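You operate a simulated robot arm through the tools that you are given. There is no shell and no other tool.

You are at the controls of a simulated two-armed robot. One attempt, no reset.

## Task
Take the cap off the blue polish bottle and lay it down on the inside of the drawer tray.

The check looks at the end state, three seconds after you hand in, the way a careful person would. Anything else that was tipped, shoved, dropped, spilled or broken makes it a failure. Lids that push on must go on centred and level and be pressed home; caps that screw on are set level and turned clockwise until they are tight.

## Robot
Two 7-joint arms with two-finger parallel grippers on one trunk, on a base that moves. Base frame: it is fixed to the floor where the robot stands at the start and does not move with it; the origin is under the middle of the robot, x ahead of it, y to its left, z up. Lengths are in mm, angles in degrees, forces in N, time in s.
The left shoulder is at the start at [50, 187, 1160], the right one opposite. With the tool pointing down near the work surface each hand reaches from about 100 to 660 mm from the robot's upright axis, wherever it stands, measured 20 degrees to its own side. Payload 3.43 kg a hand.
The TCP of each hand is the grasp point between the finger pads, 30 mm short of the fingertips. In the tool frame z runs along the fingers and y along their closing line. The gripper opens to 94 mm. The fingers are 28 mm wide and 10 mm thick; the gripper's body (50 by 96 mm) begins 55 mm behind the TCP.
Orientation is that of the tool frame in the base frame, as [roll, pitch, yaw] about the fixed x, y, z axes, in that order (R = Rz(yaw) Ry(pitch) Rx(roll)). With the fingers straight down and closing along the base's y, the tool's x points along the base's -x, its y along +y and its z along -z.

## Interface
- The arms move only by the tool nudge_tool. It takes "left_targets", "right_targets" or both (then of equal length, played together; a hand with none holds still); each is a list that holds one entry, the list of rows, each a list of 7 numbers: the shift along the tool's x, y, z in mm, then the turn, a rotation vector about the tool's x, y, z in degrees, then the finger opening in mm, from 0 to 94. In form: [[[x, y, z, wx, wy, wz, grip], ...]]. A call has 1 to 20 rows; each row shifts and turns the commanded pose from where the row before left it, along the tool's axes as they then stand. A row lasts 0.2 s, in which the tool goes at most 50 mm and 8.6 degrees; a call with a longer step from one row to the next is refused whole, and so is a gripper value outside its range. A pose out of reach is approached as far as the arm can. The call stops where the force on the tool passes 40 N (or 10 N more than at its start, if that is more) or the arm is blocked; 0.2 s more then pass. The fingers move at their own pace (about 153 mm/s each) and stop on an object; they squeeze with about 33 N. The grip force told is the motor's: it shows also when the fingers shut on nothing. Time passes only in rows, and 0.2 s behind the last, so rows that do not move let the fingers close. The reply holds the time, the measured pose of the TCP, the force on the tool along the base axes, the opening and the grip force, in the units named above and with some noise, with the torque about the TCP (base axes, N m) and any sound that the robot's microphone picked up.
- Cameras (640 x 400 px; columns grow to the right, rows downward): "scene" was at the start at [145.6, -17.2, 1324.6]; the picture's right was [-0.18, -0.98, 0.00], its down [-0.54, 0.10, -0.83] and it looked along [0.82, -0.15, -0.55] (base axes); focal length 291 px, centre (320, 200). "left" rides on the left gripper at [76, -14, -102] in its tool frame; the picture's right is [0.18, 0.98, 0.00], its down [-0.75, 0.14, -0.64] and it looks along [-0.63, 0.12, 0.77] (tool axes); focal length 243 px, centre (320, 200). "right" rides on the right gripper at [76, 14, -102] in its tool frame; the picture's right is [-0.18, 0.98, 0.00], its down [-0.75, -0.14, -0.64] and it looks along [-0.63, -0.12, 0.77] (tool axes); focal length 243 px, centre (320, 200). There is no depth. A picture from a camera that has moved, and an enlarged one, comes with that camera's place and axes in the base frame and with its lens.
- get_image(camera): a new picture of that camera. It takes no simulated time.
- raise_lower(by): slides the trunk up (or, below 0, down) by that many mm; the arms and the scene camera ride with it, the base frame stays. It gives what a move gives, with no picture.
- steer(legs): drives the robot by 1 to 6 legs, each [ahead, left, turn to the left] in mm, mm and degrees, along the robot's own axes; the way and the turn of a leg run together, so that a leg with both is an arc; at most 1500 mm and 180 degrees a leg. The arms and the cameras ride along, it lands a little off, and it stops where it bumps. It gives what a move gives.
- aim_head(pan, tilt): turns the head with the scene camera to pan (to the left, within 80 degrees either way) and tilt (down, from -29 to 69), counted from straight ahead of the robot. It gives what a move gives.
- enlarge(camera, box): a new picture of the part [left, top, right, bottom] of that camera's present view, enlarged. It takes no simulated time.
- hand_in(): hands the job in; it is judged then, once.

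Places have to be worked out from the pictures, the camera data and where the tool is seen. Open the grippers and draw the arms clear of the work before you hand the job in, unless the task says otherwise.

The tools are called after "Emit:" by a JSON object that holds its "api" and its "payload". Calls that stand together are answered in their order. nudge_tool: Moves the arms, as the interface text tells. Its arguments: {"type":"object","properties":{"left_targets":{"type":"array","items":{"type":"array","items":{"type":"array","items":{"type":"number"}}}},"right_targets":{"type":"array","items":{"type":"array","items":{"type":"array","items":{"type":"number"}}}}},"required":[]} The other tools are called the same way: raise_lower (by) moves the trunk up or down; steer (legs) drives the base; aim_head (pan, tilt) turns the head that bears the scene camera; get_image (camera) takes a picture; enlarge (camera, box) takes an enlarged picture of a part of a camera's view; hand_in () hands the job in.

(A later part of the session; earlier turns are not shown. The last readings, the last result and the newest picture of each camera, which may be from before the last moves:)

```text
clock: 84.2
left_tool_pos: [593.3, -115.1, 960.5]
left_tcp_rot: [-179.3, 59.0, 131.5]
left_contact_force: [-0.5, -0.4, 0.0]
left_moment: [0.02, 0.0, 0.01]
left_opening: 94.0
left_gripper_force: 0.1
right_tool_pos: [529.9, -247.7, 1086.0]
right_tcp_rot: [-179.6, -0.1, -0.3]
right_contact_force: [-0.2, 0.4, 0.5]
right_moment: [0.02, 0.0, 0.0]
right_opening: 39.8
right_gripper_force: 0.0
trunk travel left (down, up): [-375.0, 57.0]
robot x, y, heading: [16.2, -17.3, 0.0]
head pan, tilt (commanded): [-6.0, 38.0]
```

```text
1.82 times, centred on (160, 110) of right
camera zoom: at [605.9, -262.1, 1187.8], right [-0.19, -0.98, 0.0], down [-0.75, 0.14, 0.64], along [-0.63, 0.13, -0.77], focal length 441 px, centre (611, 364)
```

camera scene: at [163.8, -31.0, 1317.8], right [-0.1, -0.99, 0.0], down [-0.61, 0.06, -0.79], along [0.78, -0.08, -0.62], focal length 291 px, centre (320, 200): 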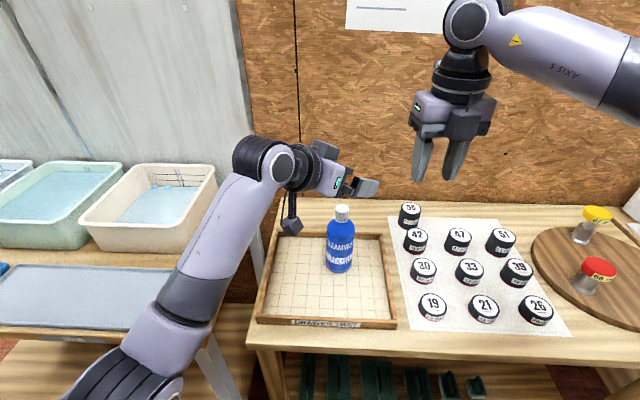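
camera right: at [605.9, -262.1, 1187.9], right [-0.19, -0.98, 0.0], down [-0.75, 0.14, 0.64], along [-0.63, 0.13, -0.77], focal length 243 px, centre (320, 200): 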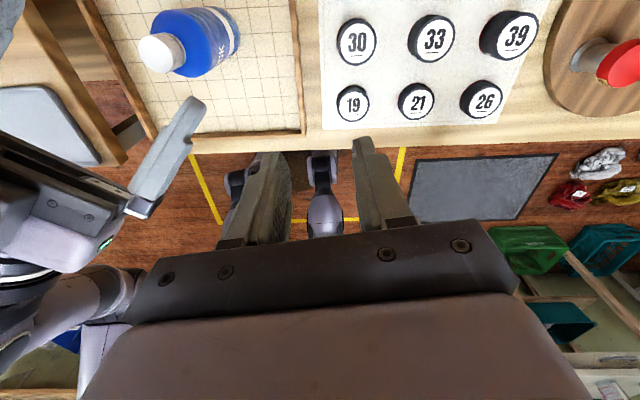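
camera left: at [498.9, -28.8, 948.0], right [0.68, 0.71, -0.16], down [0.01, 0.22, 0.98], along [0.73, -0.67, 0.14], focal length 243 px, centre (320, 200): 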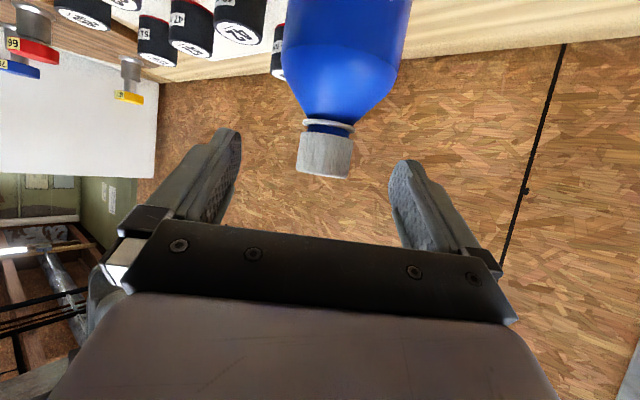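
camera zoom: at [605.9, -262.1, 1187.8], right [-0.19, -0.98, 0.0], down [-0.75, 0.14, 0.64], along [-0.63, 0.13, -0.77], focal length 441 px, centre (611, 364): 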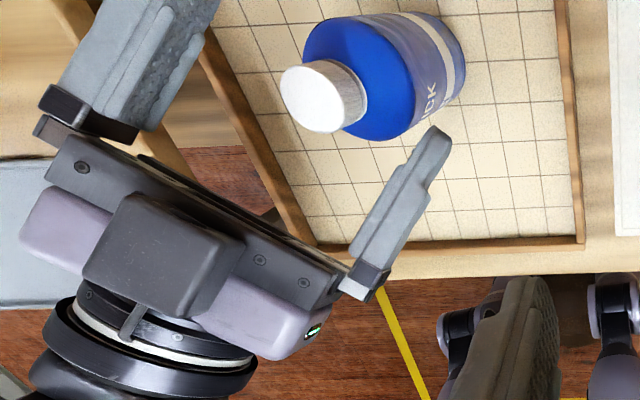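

Centred within about 1 mm. I descend the remaining 105 mm along the bottle with the fingers open.

Emit:
{"api": "nudge_tool", "payload": {"left_targets": [[[15.1, 0, 9.06, 0, 0, 0, 94], [15.1, 0, 9.06, 0, 0, 0, 94], [15.1, 0, 9.06, 0, 0, 0, 94], [15.1, 0, 9.06, 0, 0, 0, 94], [15.1, 0, 9.06, 0, 0, 0, 94], [15.1, 0, 9.06, 0, 0, 0, 94], [0, 0, 0, 0, 0, 0, 94]]]}}

Emit:
{"api": "get_image", "payload": {"camera": "left"}}

Emit:
{"api": "enlarge", "payload": {"camera": "scene", "box": [230, 180, 400, 340]}}

Emit:
{"api": "enlarge", "payload": {"camera": "right", "box": [60, 0, 260, 220]}}

```text
clock: 85.8
left_tool_pos: [593.6, -115.9, 854.2]
left_tcp_rot: [-179.4, 59.0, 131.6]
left_contact_force: [-0.3, -0.4, -0.5]
left_moment: [-0.02, 0.07, 0.02]
left_opening: 93.9
left_gripper_force: 0.0
right_tool_pos: [530.4, -247.0, 1084.5]
right_tcp_rot: [-179.7, -0.1, -0.4]
right_contact_force: [-0.3, -0.4, 0.0]
right_moment: [-0.03, -0.01, -0.01]
right_opening: 40.1
right_gripper_force: 0.1
trunk travel left (down, up): [-375.0, 57.0]
robot x, y, heading: [20.6, -24.1, -0.1]
head pan, tilt (commanded): [-6.0, 38.0]
```

```text
taken
camera left: at [498.8, -29.0, 842.1], right [0.68, 0.71, -0.16], down [0.01, 0.22, 0.98], along [0.73, -0.66, 0.15], focal length 243 px, centre (320, 200)
```

left: 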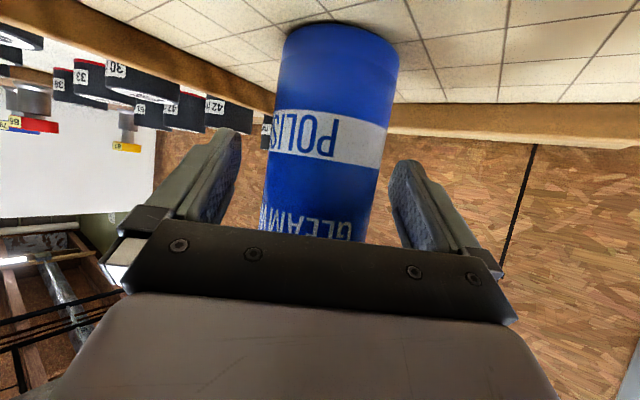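

```text
2.50 times, centred on (315, 260) of scene
camera zoom: at [163.8, -31.1, 1317.8], right [-0.1, -0.99, 0.0], down [-0.61, 0.06, -0.79], along [0.78, -0.08, -0.62], focal length 728 px, centre (332, 50)
```

zoom: 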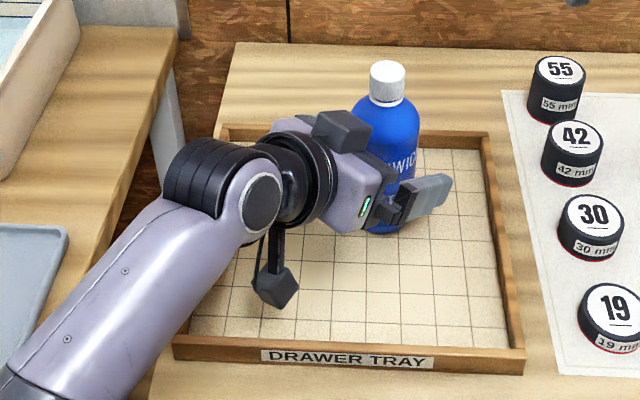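

```text
1.82 times, centred on (160, 110) of right
camera zoom: at [605.9, -262.1, 1187.8], right [-0.19, -0.98, 0.0], down [-0.75, 0.14, 0.64], along [-0.63, 0.13, -0.77], focal length 441 px, centre (611, 364)
```

zoom: 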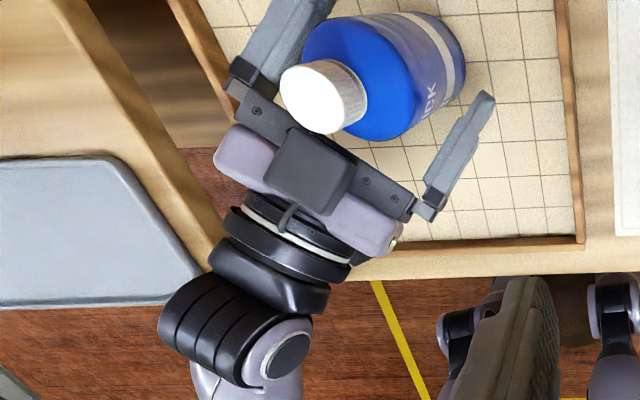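

Everything tracks and the bottle is centred. I close the left gripper on the body.

Emit:
{"api": "nudge_tool", "payload": {"left_targets": [[[0, 0, 0, 0, 0, 0, 70], [0, 0, 0, 0, 0, 0, 61], [0, 0, 0, 0, 0, 0, 45], [0, 0, 0, 0, 0, 0, 45], [0, 0, 0, 0, 0, 0, 45]]]}}

Emit:
{"api": "enlarge", "payload": {"camera": "scene", "box": [290, 180, 390, 290]}}

Emit:
{"api": "get_image", "payload": {"camera": "left"}}

```text
clock: 87.0
left_tool_pos: [593.5, -116.4, 855.7]
left_tcp_rot: [-179.3, 59.0, 131.5]
left_contact_force: [1.0, 0.0, 0.0]
left_moment: [0.06, -0.03, 0.02]
left_opening: 60.0
left_gripper_force: 32.8
right_tool_pos: [531.0, -246.7, 1085.9]
right_tcp_rot: [-179.8, -0.2, -0.4]
right_contact_force: [0.2, -0.5, 0.2]
right_moment: [0.0, -0.01, -0.01]
right_opening: 40.0
right_gripper_force: 0.1
trunk travel left (down, up): [-375.0, 57.0]
robot x, y, heading: [16.0, -22.6, -0.0]
head pan, tilt (commanded): [-6.0, 38.0]
```

```text
3.64 times, centred on (340, 235) of scene
camera zoom: at [163.9, -31.0, 1317.7], right [-0.1, -0.99, 0.0], down [-0.61, 0.06, -0.79], along [0.78, -0.08, -0.62], focal length 1058 px, centre (247, 73)
```

zoom: 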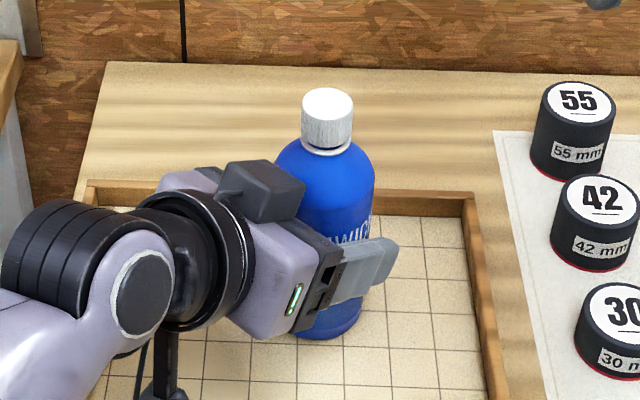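

```text
taken
camera left: at [498.9, -29.0, 842.4], right [0.68, 0.71, -0.16], down [0.01, 0.22, 0.98], along [0.73, -0.66, 0.15], focal length 243 px, centre (320, 200)
```

left: 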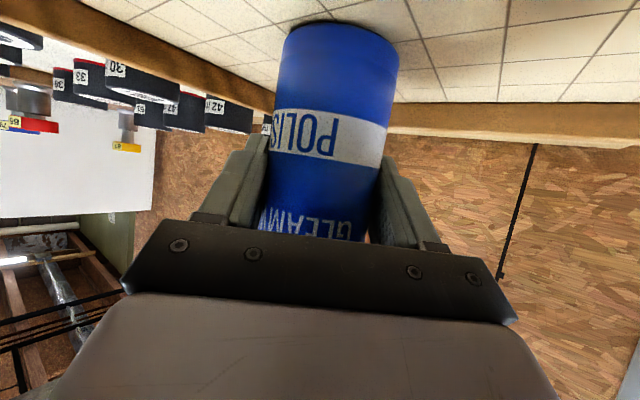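

Solid grip (60.0 mm). Now I bring the right hand over the cap at a hover (fingertips ~17 mm above it).

Emit:
{"api": "nudge_tool", "payload": {"left_targets": [[[0, 0, 0, 0, 0, 0, 45], [0, 0, 0, 0, 0, 0, 45], [0, 0, 0, 0, 0, 0, 45], [0, 0, 0, 0, 0, 0, 45], [0, 0, 0, 0, 0, 0, 45], [0, 0, 0, 0, 0, 0, 45]]], "right_targets": [[[13, -25.6, 17, 0, 0, 0, 50], [13, -25.6, 17, 0, 0, 0, 50], [13, -25.6, 17, 0, 0, 0, 50], [13, -25.6, 17, 0, 0, 0, 50], [13, -25.6, 17, 0, 0, 0, 50], [0, 0, 0, 0, 0, 0, 50]]]}}

Emit:
{"api": "get_image", "payload": {"camera": "right"}}

Emit:
{"api": "enlarge", "payload": {"camera": "right", "box": [260, 80, 380, 180]}}

Emit:
{"api": "enlarge", "payload": {"camera": "scene", "box": [290, 150, 390, 260]}}

```text
clock: 88.4
left_tool_pos: [593.9, -116.6, 854.8]
left_tcp_rot: [-179.4, 59.0, 131.4]
left_contact_force: [-0.8, -1.0, 0.3]
left_moment: [0.01, -0.05, -0.01]
left_opening: 60.0
left_gripper_force: 32.8
right_tool_pos: [595.8, -119.0, 999.7]
right_tcp_rot: [-179.9, -0.1, -0.4]
right_contact_force: [-0.7, 0.5, 0.1]
right_moment: [-0.03, -0.01, 0.0]
right_opening: 50.0
right_gripper_force: 0.1
trunk travel left (down, up): [-375.0, 57.0]
robot x, y, heading: [20.7, -21.7, 0.1]
head pan, tilt (commanded): [-6.0, 38.0]
```

```text
taken
camera right: at [672.2, -134.1, 1103.1], right [-0.19, -0.98, 0.0], down [-0.75, 0.14, 0.64], along [-0.63, 0.12, -0.77], focal length 243 px, centre (320, 200)
```

right: 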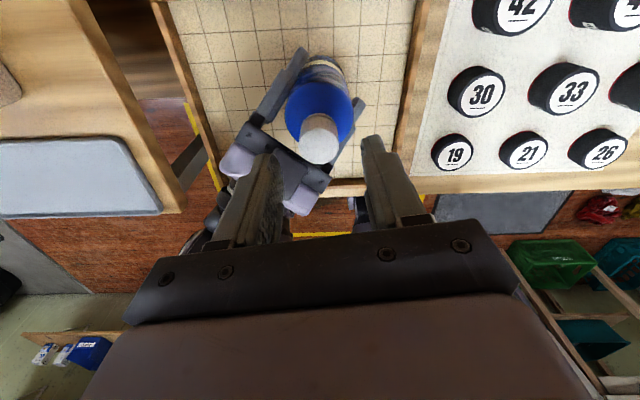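

```text
4.00 times, centred on (320, 130) of right
camera zoom: at [672.2, -134.1, 1103.1], right [-0.19, -0.98, 0.0], down [-0.75, 0.14, 0.64], along [-0.63, 0.12, -0.77], focal length 970 px, centre (320, 480)
```

zoom: 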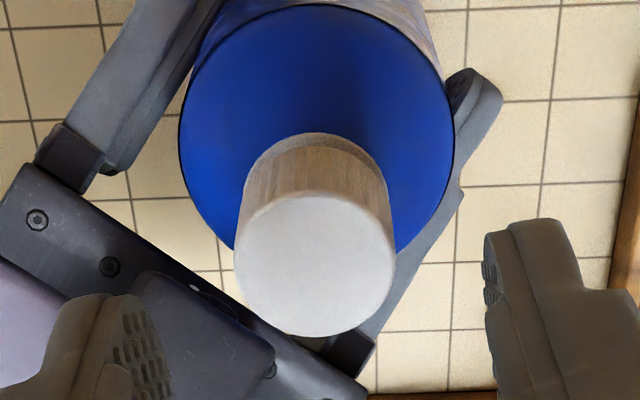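

```text
3.64 times, centred on (340, 205) of scene
camera zoom: at [163.8, -31.1, 1317.8], right [-0.1, -0.99, 0.0], down [-0.61, 0.06, -0.79], along [0.78, -0.08, -0.62], focal length 1058 px, centre (247, 182)
```

zoom: 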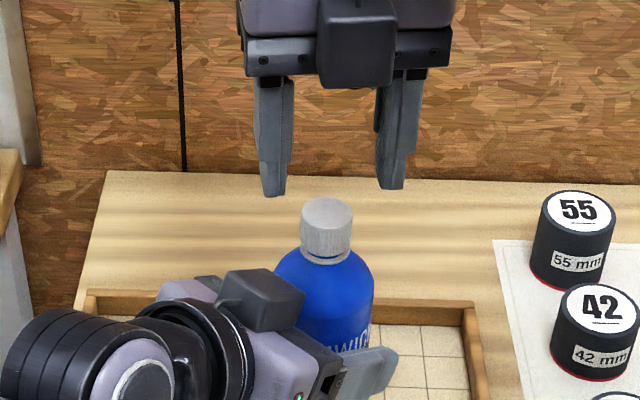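

The cap is within 1 mm of the tool axis from this side. I sweep the wrist 170° at the hover to confirm the whole stroke is in reach and to cross-check the axis from the opposite side.

Emit:
{"api": "nudge_tool", "payload": {"right_targets": [[[0, 0, 0, 0, 0, -8.5, 50], [0, 0, 0, 0, 0, -8.5, 50], [0, 0, 0, 0, 0, -8.5, 50], [0, 0, 0, 0, 0, -8.5, 50], [0, 0, 0, 0, 0, -8.5, 50], [0, 0, 0, 0, 0, -8.5, 50], [0, 0, 0, 0, 0, -8.5, 50], [0, 0, 0, 0, 0, -8.5, 50], [0, 0, 0, 0, 0, -8.5, 50], [0, 0, 0, 0, 0, -8.5, 50], [0, 0, 0, 0, 0, -8.5, 50], [0, 0, 0, 0, 0, -8.5, 50], [0, 0, 0, 0, 0, -8.5, 50], [0, 0, 0, 0, 0, -8.5, 50], [0, 0, 0, 0, 0, -8.5, 50], [0, 0, 0, 0, 0, -8.5, 50], [0, 0, 0, 0, 0, -8.5, 50], [0, 0, 0, 0, 0, -8.5, 50], [0, 0, 0, 0, 0, -8.5, 50], [0, 0, 0, 0, 0, -8.5, 50]]]}}

Emit:
{"api": "enlarge", "payload": {"camera": "right", "box": [260, 80, 380, 180]}}

```text
clock: 92.6
left_tool_pos: [593.4, -116.3, 854.7]
left_tcp_rot: [-179.4, 59.0, 131.4]
left_contact_force: [0.8, 0.3, 0.3]
left_moment: [0.03, -0.11, 0.02]
left_opening: 59.7
left_gripper_force: 33.0
right_tool_pos: [594.7, -119.0, 1002.1]
right_tcp_rot: [179.8, 0.1, 169.9]
right_contact_force: [-0.1, 0.4, 1.0]
right_moment: [-0.01, 0.02, 0.02]
right_opening: 50.0
right_gripper_force: 0.0
trunk travel left (down, up): [-375.0, 57.0]
robot x, y, heading: [17.4, -21.8, -0.2]
head pan, tilt (commanded): [-6.0, 38.0]
```

```text
4.00 times, centred on (320, 130) of right
camera zoom: at [523.4, -91.6, 1103.3], right [0.36, 0.93, 0.0], down [0.72, -0.27, 0.64], along [0.6, -0.23, -0.77], focal length 970 px, centre (320, 480)
```

zoom: 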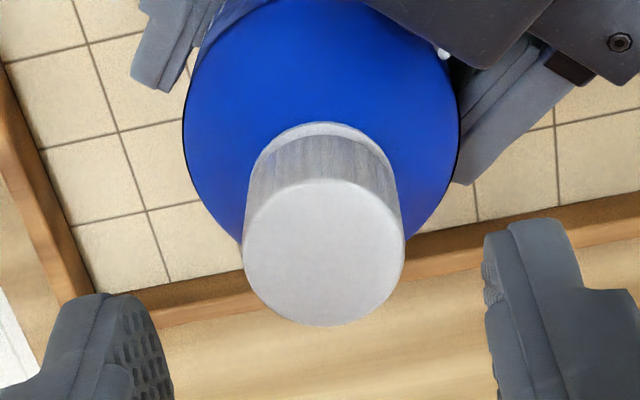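

The full stroke is in reach, and combining both views gives the cap axis (594.9, -118.1) with top at z=952.1. I trim onto it and turn back clockwise to yaw ≈ 8° ready for the unscrewing stroke.

Emit:
{"api": "nudge_tool", "payload": {"right_targets": [[[0.9, 0.6, 0, 0, 0, 8.5, 42], [0, 0, 0, 0, 0, 8.5, 42], [0, 0, 0, 0, 0, 8.5, 42], [0, 0, 0, 0, 0, 8.5, 42], [0, 0, 0, 0, 0, 8.5, 42], [0, 0, 0, 0, 0, 8.5, 42], [0, 0, 0, 0, 0, 8.5, 42], [0, 0, 0, 0, 0, 8.5, 42], [0, 0, 0, 0, 0, 8.5, 42], [0, 0, 0, 0, 0, 8.5, 42], [0, 0, 0, 0, 0, 8.5, 42], [0, 0, 0, 0, 0, 8.5, 42], [0, 0, 0, 0, 0, 8.5, 42], [0, 0, 0, 0, 0, 8.5, 42], [0, 0, 0, 0, 0, 8.5, 42], [0, 0, 0, 0, 0, 8.5, 42], [0, 0, 0, 0, 0, 8.5, 42], [0, 0, 0, 0, 0, 8.5, 42], [0, 0, 0, 0, 0, 8.5, 42]]]}}

Emit:
{"api": "enlarge", "payload": {"camera": "right", "box": [260, 80, 380, 180]}}

```text
clock: 96.6
left_tool_pos: [593.2, -115.8, 855.2]
left_tcp_rot: [-179.3, 58.9, 131.5]
left_contact_force: [1.4, 0.2, 0.1]
left_moment: [0.09, -0.1, -0.02]
left_opening: 60.2
left_gripper_force: 32.9
right_tool_pos: [595.9, -118.4, 1001.5]
right_tcp_rot: [-179.8, 0.0, 7.9]
right_contact_force: [0.3, 0.4, -0.1]
right_moment: [-0.01, 0.02, 0.0]
right_opening: 41.9
right_gripper_force: 0.0
trunk travel left (down, up): [-375.0, 57.0]
robot x, y, heading: [23.1, -17.5, 0.0]
head pan, tilt (commanded): [-6.0, 38.0]
```

```text
4.00 times, centred on (320, 130) of right
camera zoom: at [672.6, -122.2, 1103.3], right [-0.05, -1.0, 0.0], down [-0.77, 0.03, 0.64], along [-0.64, 0.03, -0.77], focal length 970 px, centre (320, 480)
```

zoom: 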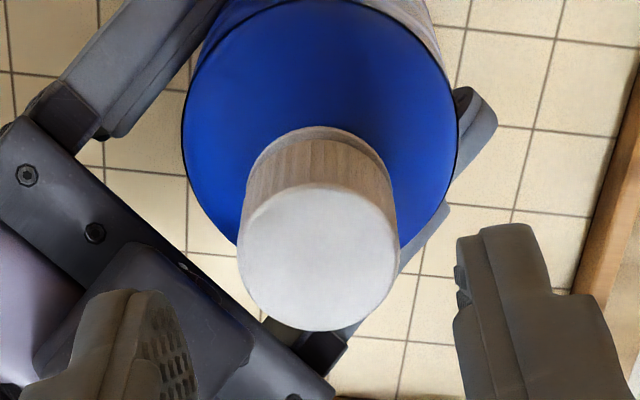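

The cap is on axis within 0.3 mm. I descend 31 mm (fingertips at ≈940, 12 mm over the cap) with a 38 mm opening and close on the cap.

Emit:
{"api": "nudge_tool", "payload": {"left_targets": [[[0, 0, 0, 0, 0, 0, 45], [0, 0, 0, 0, 0, 0, 45], [0, 0, 0, 0, 0, 0, 45], [0, 0, 0, 0, 0, 0, 45], [0, 0, 0, 0, 0, 0, 45], [0, 0, 0, 0, 0, 0, 45], [0, 0, 0, 0, 0, 0, 45]]], "right_targets": [[[0, -0.2, 12, 0, 0, 0, 38], [0, 0, 12, 0, 0, 0, 38], [0, 0, 8.5, 0, 0, 0, 38], [0, 0, 0, 0, 0, 0, 32], [0, 0, 0, 0, 0, 0, 27], [0, 0, 0, 0, 0, 0, 15], [0, 0, 0, 0, 0, 0, 15]]]}}

Emit:
{"api": "enlarge", "payload": {"camera": "right", "box": [240, 100, 400, 220]}}

Emit:
{"api": "enlarge", "payload": {"camera": "scene", "box": [310, 180, 370, 240]}}

```text
clock: 98.2
left_tool_pos: [592.6, -116.0, 854.5]
left_tcp_rot: [-179.4, 59.0, 131.4]
left_contact_force: [0.9, -1.4, 0.7]
left_moment: [0.26, -0.01, 0.01]
left_opening: 60.2
left_gripper_force: 33.5
right_tool_pos: [595.1, -117.1, 968.3]
right_tcp_rot: [-179.8, 0.0, 8.0]
right_contact_force: [0.3, 0.6, 0.2]
right_moment: [-0.04, -0.02, -0.02]
right_opening: 25.0
right_gripper_force: 32.4
trunk travel left (down, up): [-375.0, 57.0]
robot x, y, heading: [17.0, -19.9, -0.2]
head pan, tilt (commanded): [-6.0, 38.0]
```

```text
3.33 times, centred on (320, 160) of right
camera zoom: at [672.4, -121.6, 1071.0], right [-0.04, -1.0, 0.0], down [-0.77, 0.03, 0.64], along [-0.64, 0.03, -0.77], focal length 809 px, centre (320, 333)
```

zoom: 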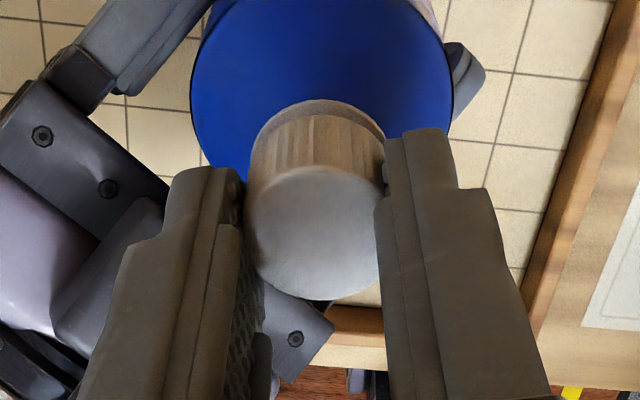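

```text
6.67 times, centred on (340, 210) of scene
camera zoom: at [163.8, -31.0, 1317.7], right [-0.1, -0.99, 0.0], down [-0.61, 0.06, -0.79], along [0.78, -0.08, -0.62], focal length 1940 px, centre (187, 133)
```

zoom: 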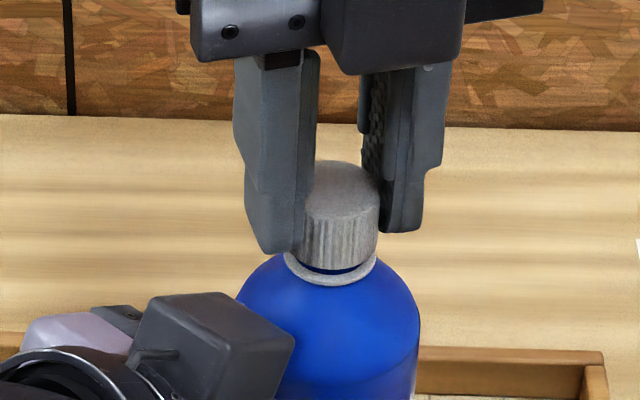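

A good centred grip with no side load; a blue gap below the cap shows it has already risen slightly. I turn 60° counter-clockwise and check forces.

Emit:
{"api": "nudge_tool", "payload": {"left_targets": [[[0, 0, 0, 0, 0, 0, 45], [0, 0, 0, 0, 0, 0, 45], [0, 0, 0, 0, 0, 0, 45], [0, 0, 0, 0, 0, 0, 45], [0, 0, 0, 0, 0, 0, 45], [0, 0, 0, 0, 0, 0, 45], [0, 0, 0, 0, 0, 0, 45], [0, 0, 0, 0, 0, 0, 45]]], "right_targets": [[[0, 0, 0, 0, 0, -8.5, 15], [0, 0, 0, 0, 0, -8.5, 15], [0, 0, 0, 0, 0, -8.5, 15], [0, 0, 0, 0, 0, -8.5, 15], [0, 0, 0, 0, 0, -8.5, 15], [0, 0, 0, 0, 0, -8.5, 15], [0, 0, 0, 0, 0, -8.5, 15], [0, 0, 0, 0, 0, 0, 15]]]}}

Emit:
{"api": "enlarge", "payload": {"camera": "right", "box": [240, 100, 400, 220]}}

Emit:
{"api": "enlarge", "payload": {"camera": "scene", "box": [310, 180, 370, 240]}}

```text
clock: 100.0
left_tool_pos: [594.0, -115.8, 855.1]
left_tcp_rot: [-179.4, 59.0, 131.5]
left_contact_force: [1.6, 0.0, 0.0]
left_moment: [0.04, -0.08, -0.04]
left_opening: 59.9
left_gripper_force: 33.2
right_tool_pos: [596.4, -118.0, 968.5]
right_tcp_rot: [179.9, -0.2, 67.7]
right_contact_force: [-0.9, -0.4, 0.9]
right_moment: [-0.02, 0.08, -0.01]
right_opening: 24.9
right_gripper_force: 32.6
trunk travel left (down, up): [-375.0, 57.0]
robot x, y, heading: [17.3, -17.1, 0.0]
head pan, tilt (commanded): [-6.0, 38.0]
```

```text
3.33 times, centred on (320, 160) of right
camera zoom: at [637.5, -53.6, 1071.2], right [0.84, -0.54, 0.0], down [-0.42, -0.65, 0.64], along [-0.35, -0.54, -0.77], focal length 809 px, centre (320, 333)
```

zoom: 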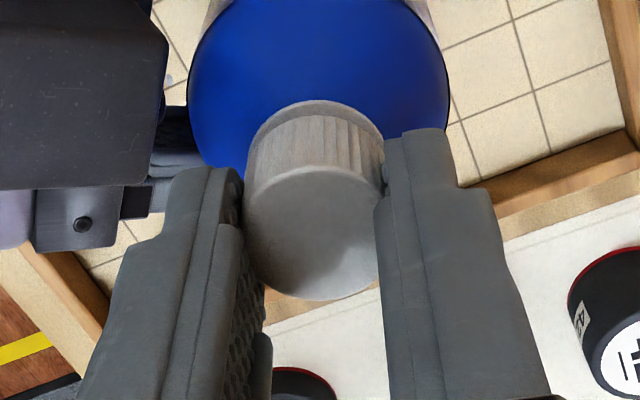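

```text
6.67 times, centred on (340, 210) of scene
camera zoom: at [163.8, -31.1, 1317.8], right [-0.1, -0.99, 0.0], down [-0.61, 0.06, -0.79], along [0.78, -0.08, -0.62], focal length 1940 px, centre (187, 133)
```

zoom: 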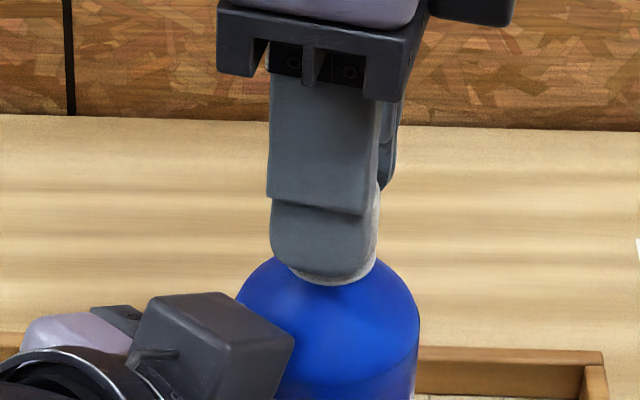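

Forces stay near zero. I continue the stroke another 110° counter-clockwise (to yaw ≈ 178°, inside the tested range).

Emit:
{"api": "nudge_tool", "payload": {"left_targets": [[[0, 0, 0, 0, 0, 0, 45], [0, 0, 0, 0, 0, 0, 45], [0, 0, 0, 0, 0, 0, 45], [0, 0, 0, 0, 0, 0, 45], [0, 0, 0, 0, 0, 0, 45], [0, 0, 0, 0, 0, 0, 45], [0, 0, 0, 0, 0, 0, 45], [0, 0, 0, 0, 0, 0, 45], [0, 0, 0, 0, 0, 0, 45], [0, 0, 0, 0, 0, 0, 45], [0, 0, 0, 0, 0, 0, 45], [0, 0, 0, 0, 0, 0, 45], [0, 0, 0, 0, 0, 0, 45], [0, 0, 0, 0, 0, 0, 45]]], "right_targets": [[[0, 0, 0, 0, 0, -8.5, 15], [0, 0, 0, 0, 0, -8.5, 15], [0, 0, 0, 0, 0, -8.5, 15], [0, 0, 0, 0, 0, -8.5, 15], [0, 0, 0, 0, 0, -8.5, 15], [0, 0, 0, 0, 0, -8.5, 15], [0, 0, 0, 0, 0, -8.5, 15], [0, 0, 0, 0, 0, -8.5, 15], [0, 0, 0, 0, 0, -8.5, 15], [0, 0, 0, 0, 0, -8.5, 15], [0, 0, 0, 0, 0, -8.5, 15], [0, 0, 0, 0, 0, -8.5, 15], [0, 0, 0, 0, 0, -8.5, 15], [0, 0, 0, 0, 0, 0, 15]]]}}

Emit:
{"api": "enlarge", "payload": {"camera": "right", "box": [240, 100, 400, 220]}}

Emit:
{"api": "enlarge", "payload": {"camera": "scene", "box": [310, 180, 370, 240]}}

Emit:
{"api": "get_image", "payload": {"camera": "left"}}

```text
clock: 103.0
left_tool_pos: [593.1, -116.2, 855.4]
left_tcp_rot: [-179.1, 59.0, 131.6]
left_contact_force: [-2.9, 0.8, -0.1]
left_moment: [0.07, -0.17, 0.04]
left_opening: 60.2
left_gripper_force: 33.2
right_tool_pos: [594.7, -117.6, 968.2]
right_tcp_rot: [179.9, -0.1, 178.2]
right_contact_force: [2.0, -0.2, -0.9]
right_moment: [0.01, -0.05, 0.0]
right_opening: 24.9
right_gripper_force: 33.0
trunk travel left (down, up): [-375.0, 57.0]
robot x, y, heading: [19.9, -21.8, 0.1]
head pan, tilt (commanded): [-6.0, 38.0]
```

```text
3.33 times, centred on (320, 160) of right
camera zoom: at [519.2, -101.6, 1069.7], right [0.21, 0.98, 0.0], down [0.75, -0.17, 0.64], along [0.63, -0.14, -0.77], focal length 809 px, centre (320, 333)
```

zoom: 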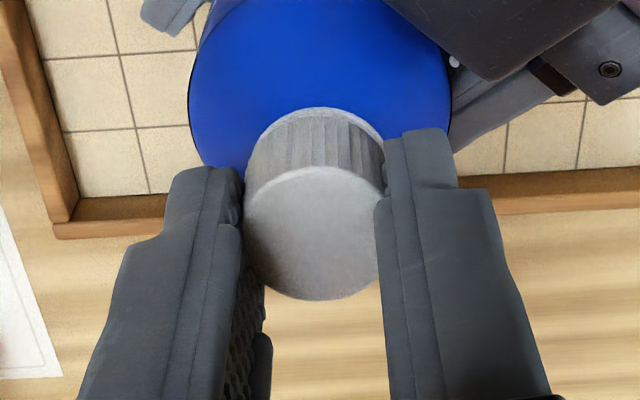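

```text
6.67 times, centred on (340, 210) of scene
camera zoom: at [163.8, -31.1, 1317.6], right [-0.1, -0.99, 0.0], down [-0.61, 0.06, -0.79], along [0.78, -0.08, -0.62], focal length 1940 px, centre (187, 133)
```

zoom: 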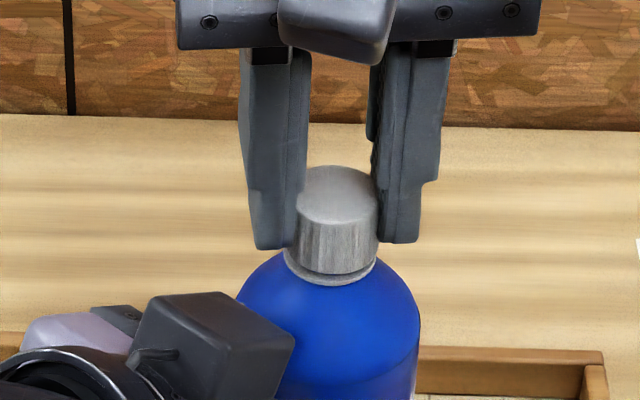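

```text
taken
camera left: at [498.7, -29.2, 842.4], right [0.68, 0.71, -0.17], down [0.01, 0.22, 0.98], along [0.73, -0.66, 0.15], focal length 243 px, centre (320, 200)
```

left: 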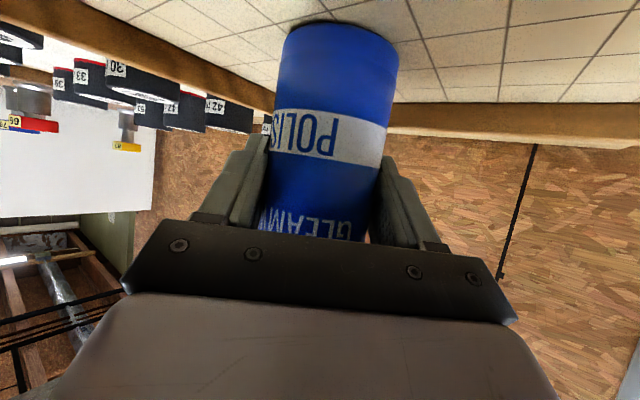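

The hand and cap settled about 1.3 mm lower during this stroke, so I want to know whether the cap is free or still on its thread. I make a gentle 2 mm upward test pull and read the forces.

Emit:
{"api": "nudge_tool", "payload": {"left_targets": [[[0, 0, 0, 0, 0, 0, 45], [0, 0, 0, 0, 0, 0, 45], [0, 0, 0, 0, 0, 0, 45], [0, 0, 0, 0, 0, 0, 45]]], "right_targets": [[[0, 0, -1, 0, 0, 0, 15], [0, 0, -1, 0, 0, 0, 15], [0, 0, 0, 0, 0, 0, 15], [0, 0, 0, 0, 0, 0, 15]]]}}

Emit:
{"api": "enlarge", "payload": {"camera": "right", "box": [240, 100, 400, 220]}}

Emit:
{"api": "enlarge", "payload": {"camera": "scene", "box": [310, 180, 370, 240]}}

```text
clock: 104.0
left_tool_pos: [593.1, -116.5, 854.9]
left_tcp_rot: [-179.3, 59.0, 131.4]
left_contact_force: [0.8, -0.5, 0.0]
left_moment: [0.0, -0.03, -0.01]
left_opening: 60.1
left_gripper_force: 32.8
right_tool_pos: [596.5, -119.6, 970.2]
right_tcp_rot: [179.7, 0.1, 178.1]
right_contact_force: [0.7, -0.8, 0.4]
right_moment: [0.02, -0.01, -0.02]
right_opening: 24.7
right_gripper_force: 33.0
trunk travel left (down, up): [-375.0, 57.0]
robot x, y, heading: [20.4, -20.9, 0.0]
head pan, tilt (commanded): [-6.0, 38.0]
```

```text
3.33 times, centred on (320, 160) of right
camera zoom: at [519.6, -101.9, 1072.5], right [0.22, 0.98, 0.0], down [0.75, -0.17, 0.64], along [0.63, -0.14, -0.77], focal length 809 px, centre (320, 333)
```

zoom: 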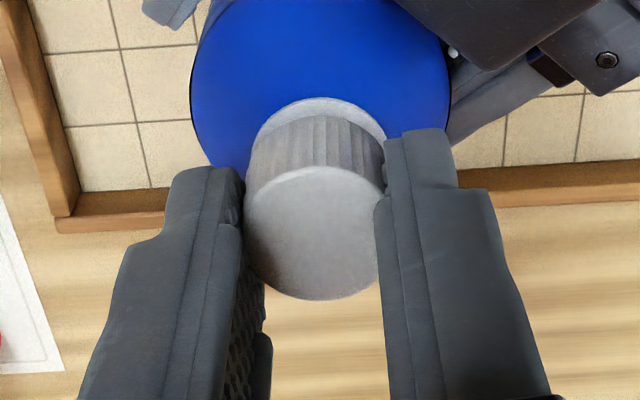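

```text
6.67 times, centred on (340, 210) of scene
camera zoom: at [163.9, -31.1, 1317.7], right [-0.1, -0.99, 0.0], down [-0.61, 0.06, -0.79], along [0.78, -0.08, -0.62], focal length 1940 px, centre (187, 133)
```

zoom: 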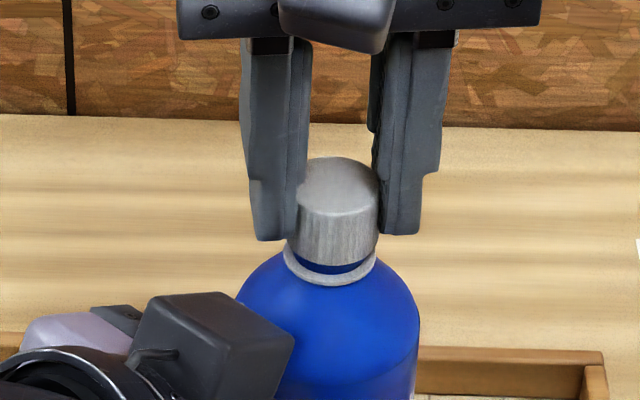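

The cap followed 2.8 mm up with no force at all and the gap to the ring widened: the thread is free. I keep lifting slowly, 12 mm more.

Emit:
{"api": "nudge_tool", "payload": {"left_targets": [[[0, 0, 0, 0, 0, 0, 45], [0, 0, 0, 0, 0, 0, 45], [0, 0, 0, 0, 0, 0, 45], [0, 0, 0, 0, 0, 0, 45], [0, 0, 0, 0, 0, 0, 45]]], "right_targets": [[[0, 0, -3, 0, 0, 0, 15], [0, 0, -3, 0, 0, 0, 15], [0, 0, -3, 0, 0, 0, 15], [0, 0, -3, 0, 0, 0, 15], [0, 0, 0, 0, 0, 0, 15]]]}}

Emit:
{"api": "enlarge", "payload": {"camera": "right", "box": [240, 80, 400, 220]}}

Emit:
{"api": "enlarge", "payload": {"camera": "scene", "box": [300, 170, 380, 270]}}

```text
clock: 105.2
left_tool_pos: [594.2, -116.0, 854.3]
left_tcp_rot: [-179.2, 59.0, 131.4]
left_contact_force: [0.4, -0.7, 0.3]
left_moment: [0.02, -0.08, 0.02]
left_opening: 60.0
left_gripper_force: 32.6
right_tool_pos: [594.3, -118.1, 983.2]
right_tcp_rot: [179.8, 0.2, 178.1]
right_contact_force: [0.9, -1.1, -0.2]
right_moment: [-0.04, -0.02, 0.0]
right_opening: 24.6
right_gripper_force: 33.3
trunk travel left (down, up): [-375.0, 57.0]
robot x, y, heading: [21.7, -19.5, 0.0]
head pan, tilt (commanded): [-6.0, 38.0]
```

```text
2.86 times, centred on (320, 150) of right
camera zoom: at [519.5, -101.8, 1084.6], right [0.22, 0.98, 0.0], down [0.75, -0.17, 0.64], along [0.63, -0.14, -0.77], focal length 693 px, centre (320, 343)
```

zoom: 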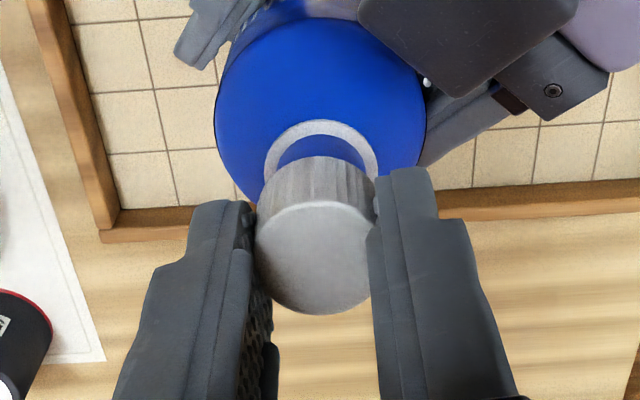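

```text
4.00 times, centred on (340, 220) of scene
camera zoom: at [163.9, -31.1, 1317.7], right [-0.1, -0.99, 0.0], down [-0.61, 0.06, -0.79], along [0.78, -0.08, -0.62], focal length 1164 px, centre (240, 120)
```

zoom: 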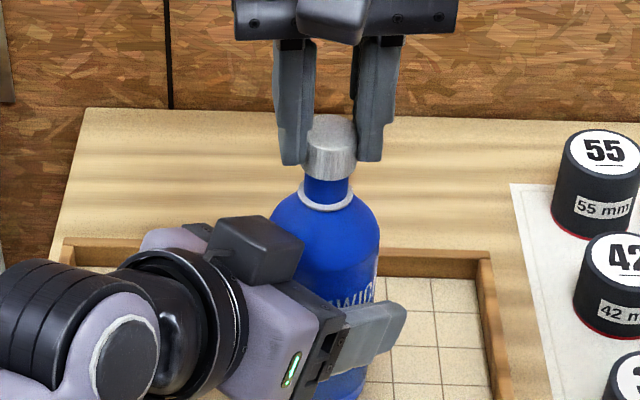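

The blue neck is showing; the cap slides off without resistance. I lift a further 45 mm straight up to clear the neck.

Emit:
{"api": "nudge_tool", "payload": {"left_targets": [[[0, 0, 0, 0, 0, 0, 45], [0, 0, 0, 0, 0, 0, 45], [0, 0, 0, 0, 0, 0, 45], [0, 0, 0, 0, 0, 0, 45], [0, 0, 0, 0, 0, 0, 45], [0, 0, 0, 0, 0, 0, 45]]], "right_targets": [[[0, 0, -7, 0, 0, 0, 15], [0, 0, -8, 0, 0, 0, 15], [0, 0, -10, 0, 0, 0, 15], [0, 0, -10, 0, 0, 0, 15], [0, 0, -10, 0, 0, 0, 15], [0, 0, 0, 0, 0, 0, 15]]]}}

Emit:
{"api": "get_image", "payload": {"camera": "scene"}}

Emit:
{"api": "enlarge", "payload": {"camera": "scene", "box": [290, 130, 390, 270]}}

Emit:
{"api": "get_image", "payload": {"camera": "right"}}

```text
clock: 106.6
left_tool_pos: [593.2, -115.3, 855.6]
left_tcp_rot: [-179.2, 58.9, 131.5]
left_contact_force: [0.3, 0.5, 0.1]
left_moment: [0.08, -0.06, -0.01]
left_opening: 59.8
left_gripper_force: 33.0
right_tool_pos: [595.2, -118.6, 1028.2]
right_tcp_rot: [179.8, 0.2, 178.1]
right_contact_force: [-1.0, 0.6, -0.6]
right_moment: [0.0, 0.01, 0.03]
right_opening: 24.6
right_gripper_force: 32.9
trunk travel left (down, up): [-375.0, 57.0]
robot x, y, heading: [23.8, -18.8, 0.1]
head pan, tilt (commanded): [-6.0, 38.0]
```

```text
taken
camera scene: at [163.8, -31.0, 1317.8], right [-0.1, -0.99, 0.0], down [-0.61, 0.06, -0.79], along [0.78, -0.08, -0.62], focal length 291 px, centre (320, 200)
```

scene: 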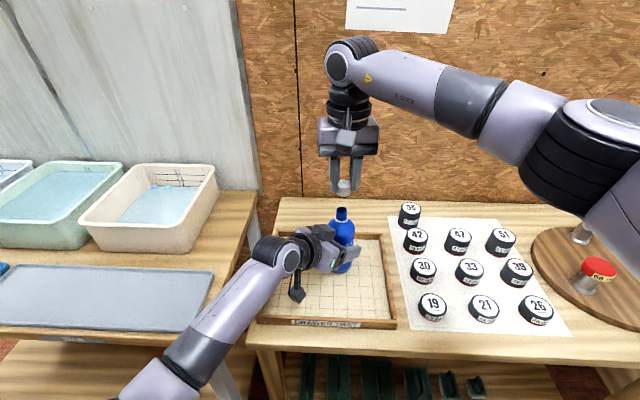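

```text
2.86 times, centred on (340, 200) of scene
camera zoom: at [163.8, -31.0, 1317.8], right [-0.1, -0.99, 0.0], down [-0.61, 0.06, -0.79], along [0.78, -0.08, -0.62], focal length 831 px, centre (263, 200)
```

zoom: 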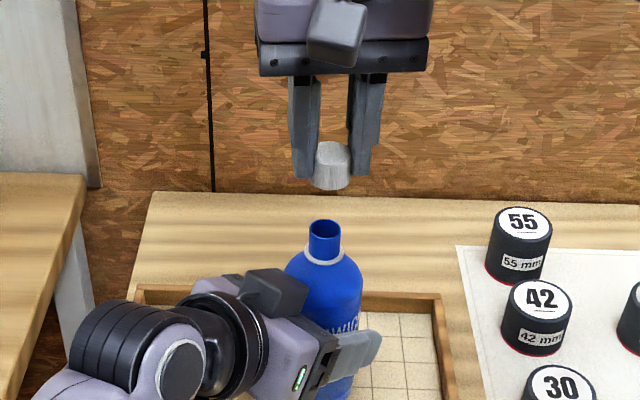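

```text
taken
camera right: at [519.2, -102.0, 1130.0], right [0.22, 0.98, 0.0], down [0.75, -0.17, 0.64], along [0.63, -0.14, -0.77], focal length 243 px, centre (320, 200)
```

right: 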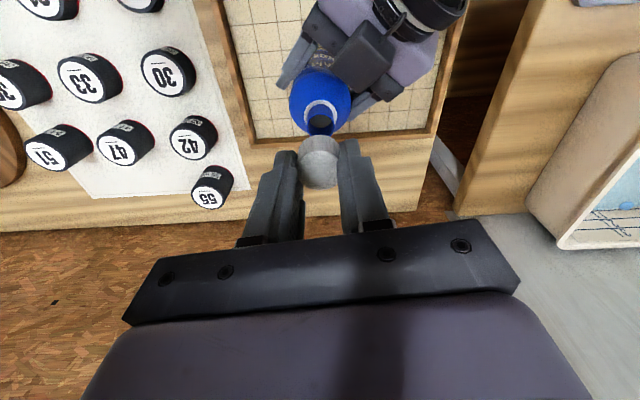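

The cap is off and held by the right hand; the bottle's open neck is visible and undisturbed. I move the right hand with the cap aside (over free space to the right, high up) before handling the bottle with the left.

Emit:
{"api": "nudge_tool", "payload": {"left_targets": [[[0, 0, 0, 0, 0, 0, 45], [0, 0, 0, 0, 0, 0, 45], [0, 0, 0, 0, 0, 0, 45], [0, 0, 0, 0, 0, 0, 45], [0, 0, 0, 0, 0, 0, 45], [0, 0, 0, 0, 0, 0, 45], [0, 0, 0, 0, 0, 0, 45], [0, 0, 0, 0, 0, 0, 45]]], "right_targets": [[[0, 0, -15, 0, 0, 0, 15], [4.8, -25, -5, 0, 0, 0, 15], [4.8, -25, -5, 0, 0, 0, 15], [4.8, -25, -5, 0, 0, 0, 15], [4.8, -25, -5, 0, 0, 0, 15], [4.8, -25, 0, 0, 0, 0, 15], [4.8, -25, 0, 0, 0, 0, 15], [0, 0, 0, 0, 0, 0, 15]]]}}

Emit:
{"api": "get_image", "payload": {"camera": "scene"}}

Emit:
{"api": "enlarge", "payload": {"camera": "right", "box": [240, 100, 400, 220]}}

```text
clock: 108.4
left_tool_pos: [593.1, -117.3, 853.9]
left_tcp_rot: [-179.3, 59.0, 131.5]
left_contact_force: [0.1, -0.3, 1.0]
left_moment: [0.07, -0.04, 0.0]
left_opening: 60.2
left_gripper_force: 33.3
right_tool_pos: [561.3, -268.5, 1062.1]
right_tcp_rot: [179.9, 0.1, 178.1]
right_contact_force: [0.0, 0.1, 0.8]
right_moment: [-0.02, 0.02, -0.01]
right_opening: 24.7
right_gripper_force: 32.6
trunk travel left (down, up): [-375.0, 57.0]
robot x, y, heading: [18.8, -21.9, -0.1]
head pan, tilt (commanded): [-6.0, 38.0]
```

```text
taken
camera scene: at [163.8, -31.1, 1317.7], right [-0.1, -0.99, 0.0], down [-0.61, 0.06, -0.79], along [0.78, -0.08, -0.62], focal length 291 px, centre (320, 200)
```

scene: 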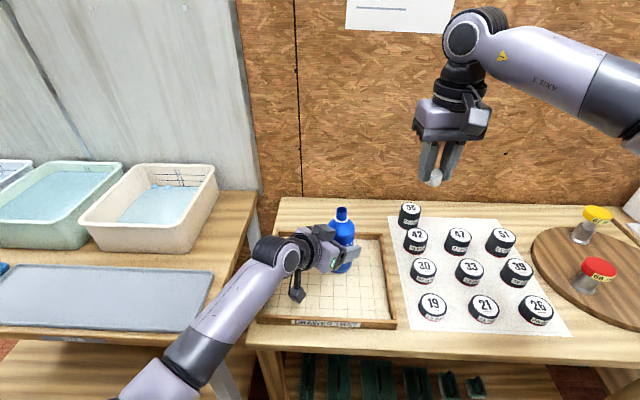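

```text
3.33 times, centred on (320, 160) of right
camera zoom: at [485.0, -251.2, 1165.4], right [0.22, 0.98, 0.0], down [0.75, -0.17, 0.64], along [0.63, -0.14, -0.77], focal length 809 px, centre (320, 333)
```

zoom: 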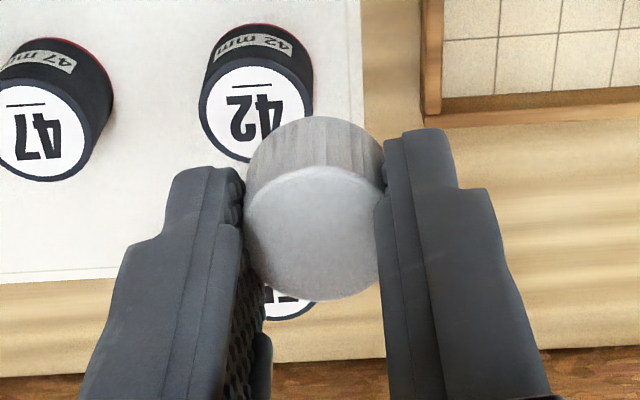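

The cap is held level, its lower edge ~7 mm below the fingertips. Now I carry the bottle back to its original spot: lift 4 mm and move it (+7, -36) mm, slowly and level.

Emit:
{"api": "nudge_tool", "payload": {"left_targets": [[[-0.86, 0, -0.52, 0, 0, 0, 45], [-0.86, 0, -0.52, 0, 0, 0, 45], [-0.86, 0, -0.52, 0, 0, 0, 45], [-0.86, 0, -0.52, 0, 0, 0, 45], [0, 0, 0, 0, 0, 0, 45]]], "right_targets": [[[0, 0, 0, 0, 0, 0, 15], [0, 0, 0, 0, 0, 0, 15], [0, 0, 0, 0, 0, 0, 15], [0, 0, 0, 0, 0, 0, 15], [0, 0, 0, 0, 0, 0, 15]]]}}

Emit:
{"api": "get_image", "payload": {"camera": "left"}}

```text
clock: 109.6
left_tool_pos: [594.2, -116.6, 858.2]
left_tcp_rot: [-179.2, 58.9, 131.5]
left_contact_force: [-0.4, -0.9, -3.8]
left_moment: [0.03, 0.04, 0.0]
left_opening: 59.7
left_gripper_force: 33.1
right_tool_pos: [562.1, -267.5, 1063.1]
right_tcp_rot: [179.8, 0.0, 178.1]
right_contact_force: [0.4, 0.1, 0.2]
right_moment: [0.01, 0.01, 0.05]
right_opening: 24.8
right_gripper_force: 33.5
trunk travel left (down, up): [-375.0, 57.0]
robot x, y, heading: [21.5, -21.5, -0.3]
head pan, tilt (commanded): [-6.0, 38.0]
```

```text
taken
camera left: at [499.3, -28.9, 846.6], right [0.68, 0.71, -0.16], down [0.01, 0.22, 0.98], along [0.73, -0.66, 0.14], focal length 243 px, centre (320, 200)
```

left: 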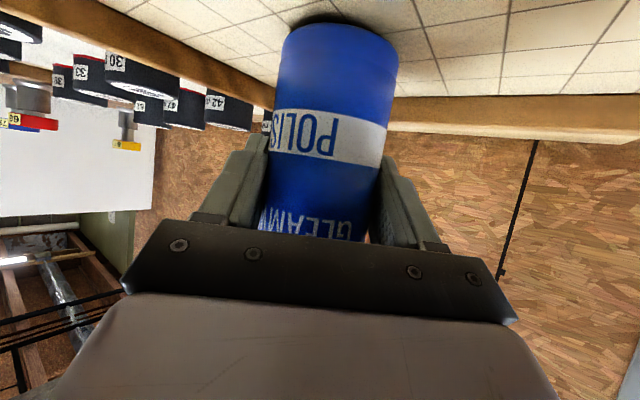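

Lifted cleanly (about -4 N on the left hand). I translate the bottle to its original spot in 8 small steps.

Emit:
{"api": "nudge_tool", "payload": {"left_targets": [[[-2.05, -2.36, 3.41, 0, 0, 0, 45], [-2.05, -2.36, 3.41, 0, 0, 0, 45], [-2.05, -2.36, 3.41, 0, 0, 0, 45], [-2.05, -2.36, 3.41, 0, 0, 0, 45], [-2.05, -2.36, 3.41, 0, 0, 0, 45], [-2.05, -2.36, 3.41, 0, 0, 0, 45], [-2.05, -2.36, 3.41, 0, 0, 0, 45], [-2.05, -2.36, 3.41, 0, 0, 0, 45], [0, 0, 0, 0, 0, 0, 45]]]}}

Emit:
{"api": "get_image", "payload": {"camera": "left"}}

Emit:
{"api": "get_image", "payload": {"camera": "scene"}}

```text
clock: 111.6
left_tool_pos: [599.5, -151.9, 859.6]
left_tcp_rot: [-179.3, 59.0, 131.5]
left_contact_force: [0.2, 0.6, -2.5]
left_moment: [0.0, 0.04, 0.03]
left_opening: 59.9
left_gripper_force: 33.4
right_tool_pos: [561.3, -267.6, 1063.5]
right_tcp_rot: [179.9, 0.1, 178.1]
right_contact_force: [-0.1, 0.3, 1.0]
right_moment: [0.03, 0.0, 0.02]
right_opening: 25.0
right_gripper_force: 32.4
trunk travel left (down, up): [-375.0, 57.0]
robot x, y, heading: [22.6, -19.2, 0.2]
head pan, tilt (commanded): [-6.0, 38.0]
```

```text
taken
camera left: at [505.4, -65.4, 846.8], right [0.68, 0.71, -0.16], down [0.01, 0.22, 0.98], along [0.73, -0.66, 0.15], focal length 243 px, centre (320, 200)
```

left: 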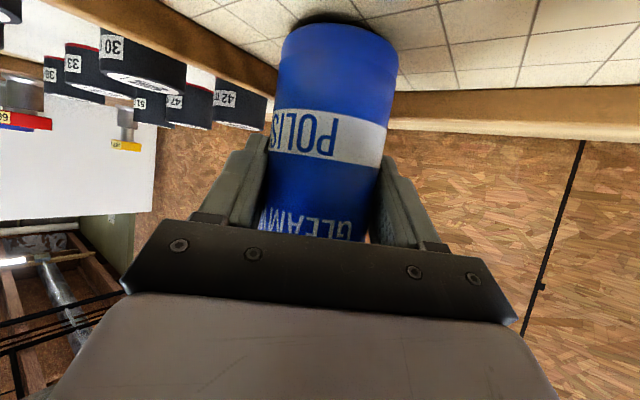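

```text
taken
camera scene: at [164.1, -31.1, 1317.7], right [-0.1, -0.99, 0.0], down [-0.61, 0.06, -0.79], along [0.78, -0.08, -0.62], focal length 291 px, centre (320, 200)
```

scene: 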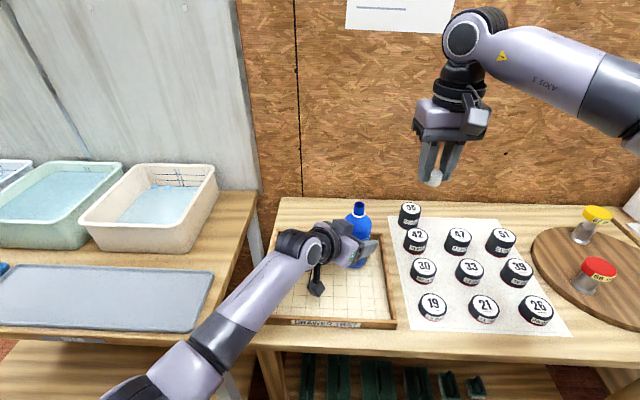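

The bottle is back at about (602, -154). I lower it 4 mm onto the tray floor in 1 mm steps.

Emit:
{"api": "nudge_tool", "payload": {"left_targets": [[[0.86, 0, 0.52, 0, 0, 0, 45], [0.86, 0, 0.52, 0, 0, 0, 45], [0.86, 0, 0.52, 0, 0, 0, 45], [0.86, 0, 0.52, 0, 0, 0, 45], [0, 0, 0, 0, 0, 0, 45]]]}}

Emit:
{"api": "get_image", "payload": {"camera": "left"}}

Emit:
{"api": "enlarge", "payload": {"camera": "scene", "box": [270, 190, 410, 340]}}

```text
clock: 112.8
left_tool_pos: [600.3, -152.0, 854.2]
left_tcp_rot: [-179.3, 59.1, 131.5]
left_contact_force: [0.6, 0.6, -1.7]
left_moment: [0.05, -0.01, 0.02]
left_opening: 60.1
left_gripper_force: 32.6
right_tool_pos: [562.0, -268.2, 1062.4]
right_tcp_rot: [179.7, 0.1, 178.1]
right_contact_force: [-0.2, -0.1, 0.0]
right_moment: [-0.01, -0.03, 0.0]
right_opening: 24.5
right_gripper_force: 32.8
trunk travel left (down, up): [-375.0, 57.0]
robot x, y, heading: [22.0, -17.6, -0.1]
head pan, tilt (commanded): [-6.0, 38.0]
```

```text
taken
camera left: at [505.2, -65.4, 842.5], right [0.68, 0.71, -0.16], down [0.01, 0.22, 0.98], along [0.73, -0.66, 0.15], focal length 243 px, centre (320, 200)
```

left: 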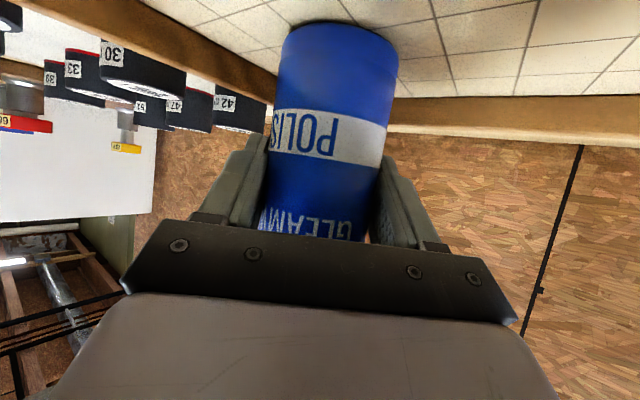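

```text
2.67 times, centred on (340, 265) of scene
camera zoom: at [164.1, -31.1, 1317.7], right [-0.1, -0.99, 0.0], down [-0.61, 0.06, -0.79], along [0.78, -0.08, -0.62], focal length 776 px, centre (267, 27)
```

zoom: 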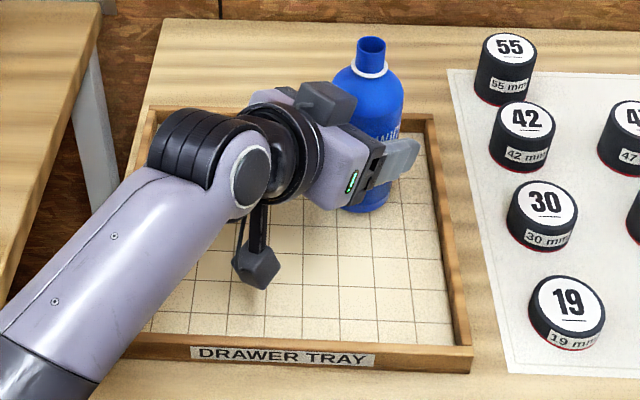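

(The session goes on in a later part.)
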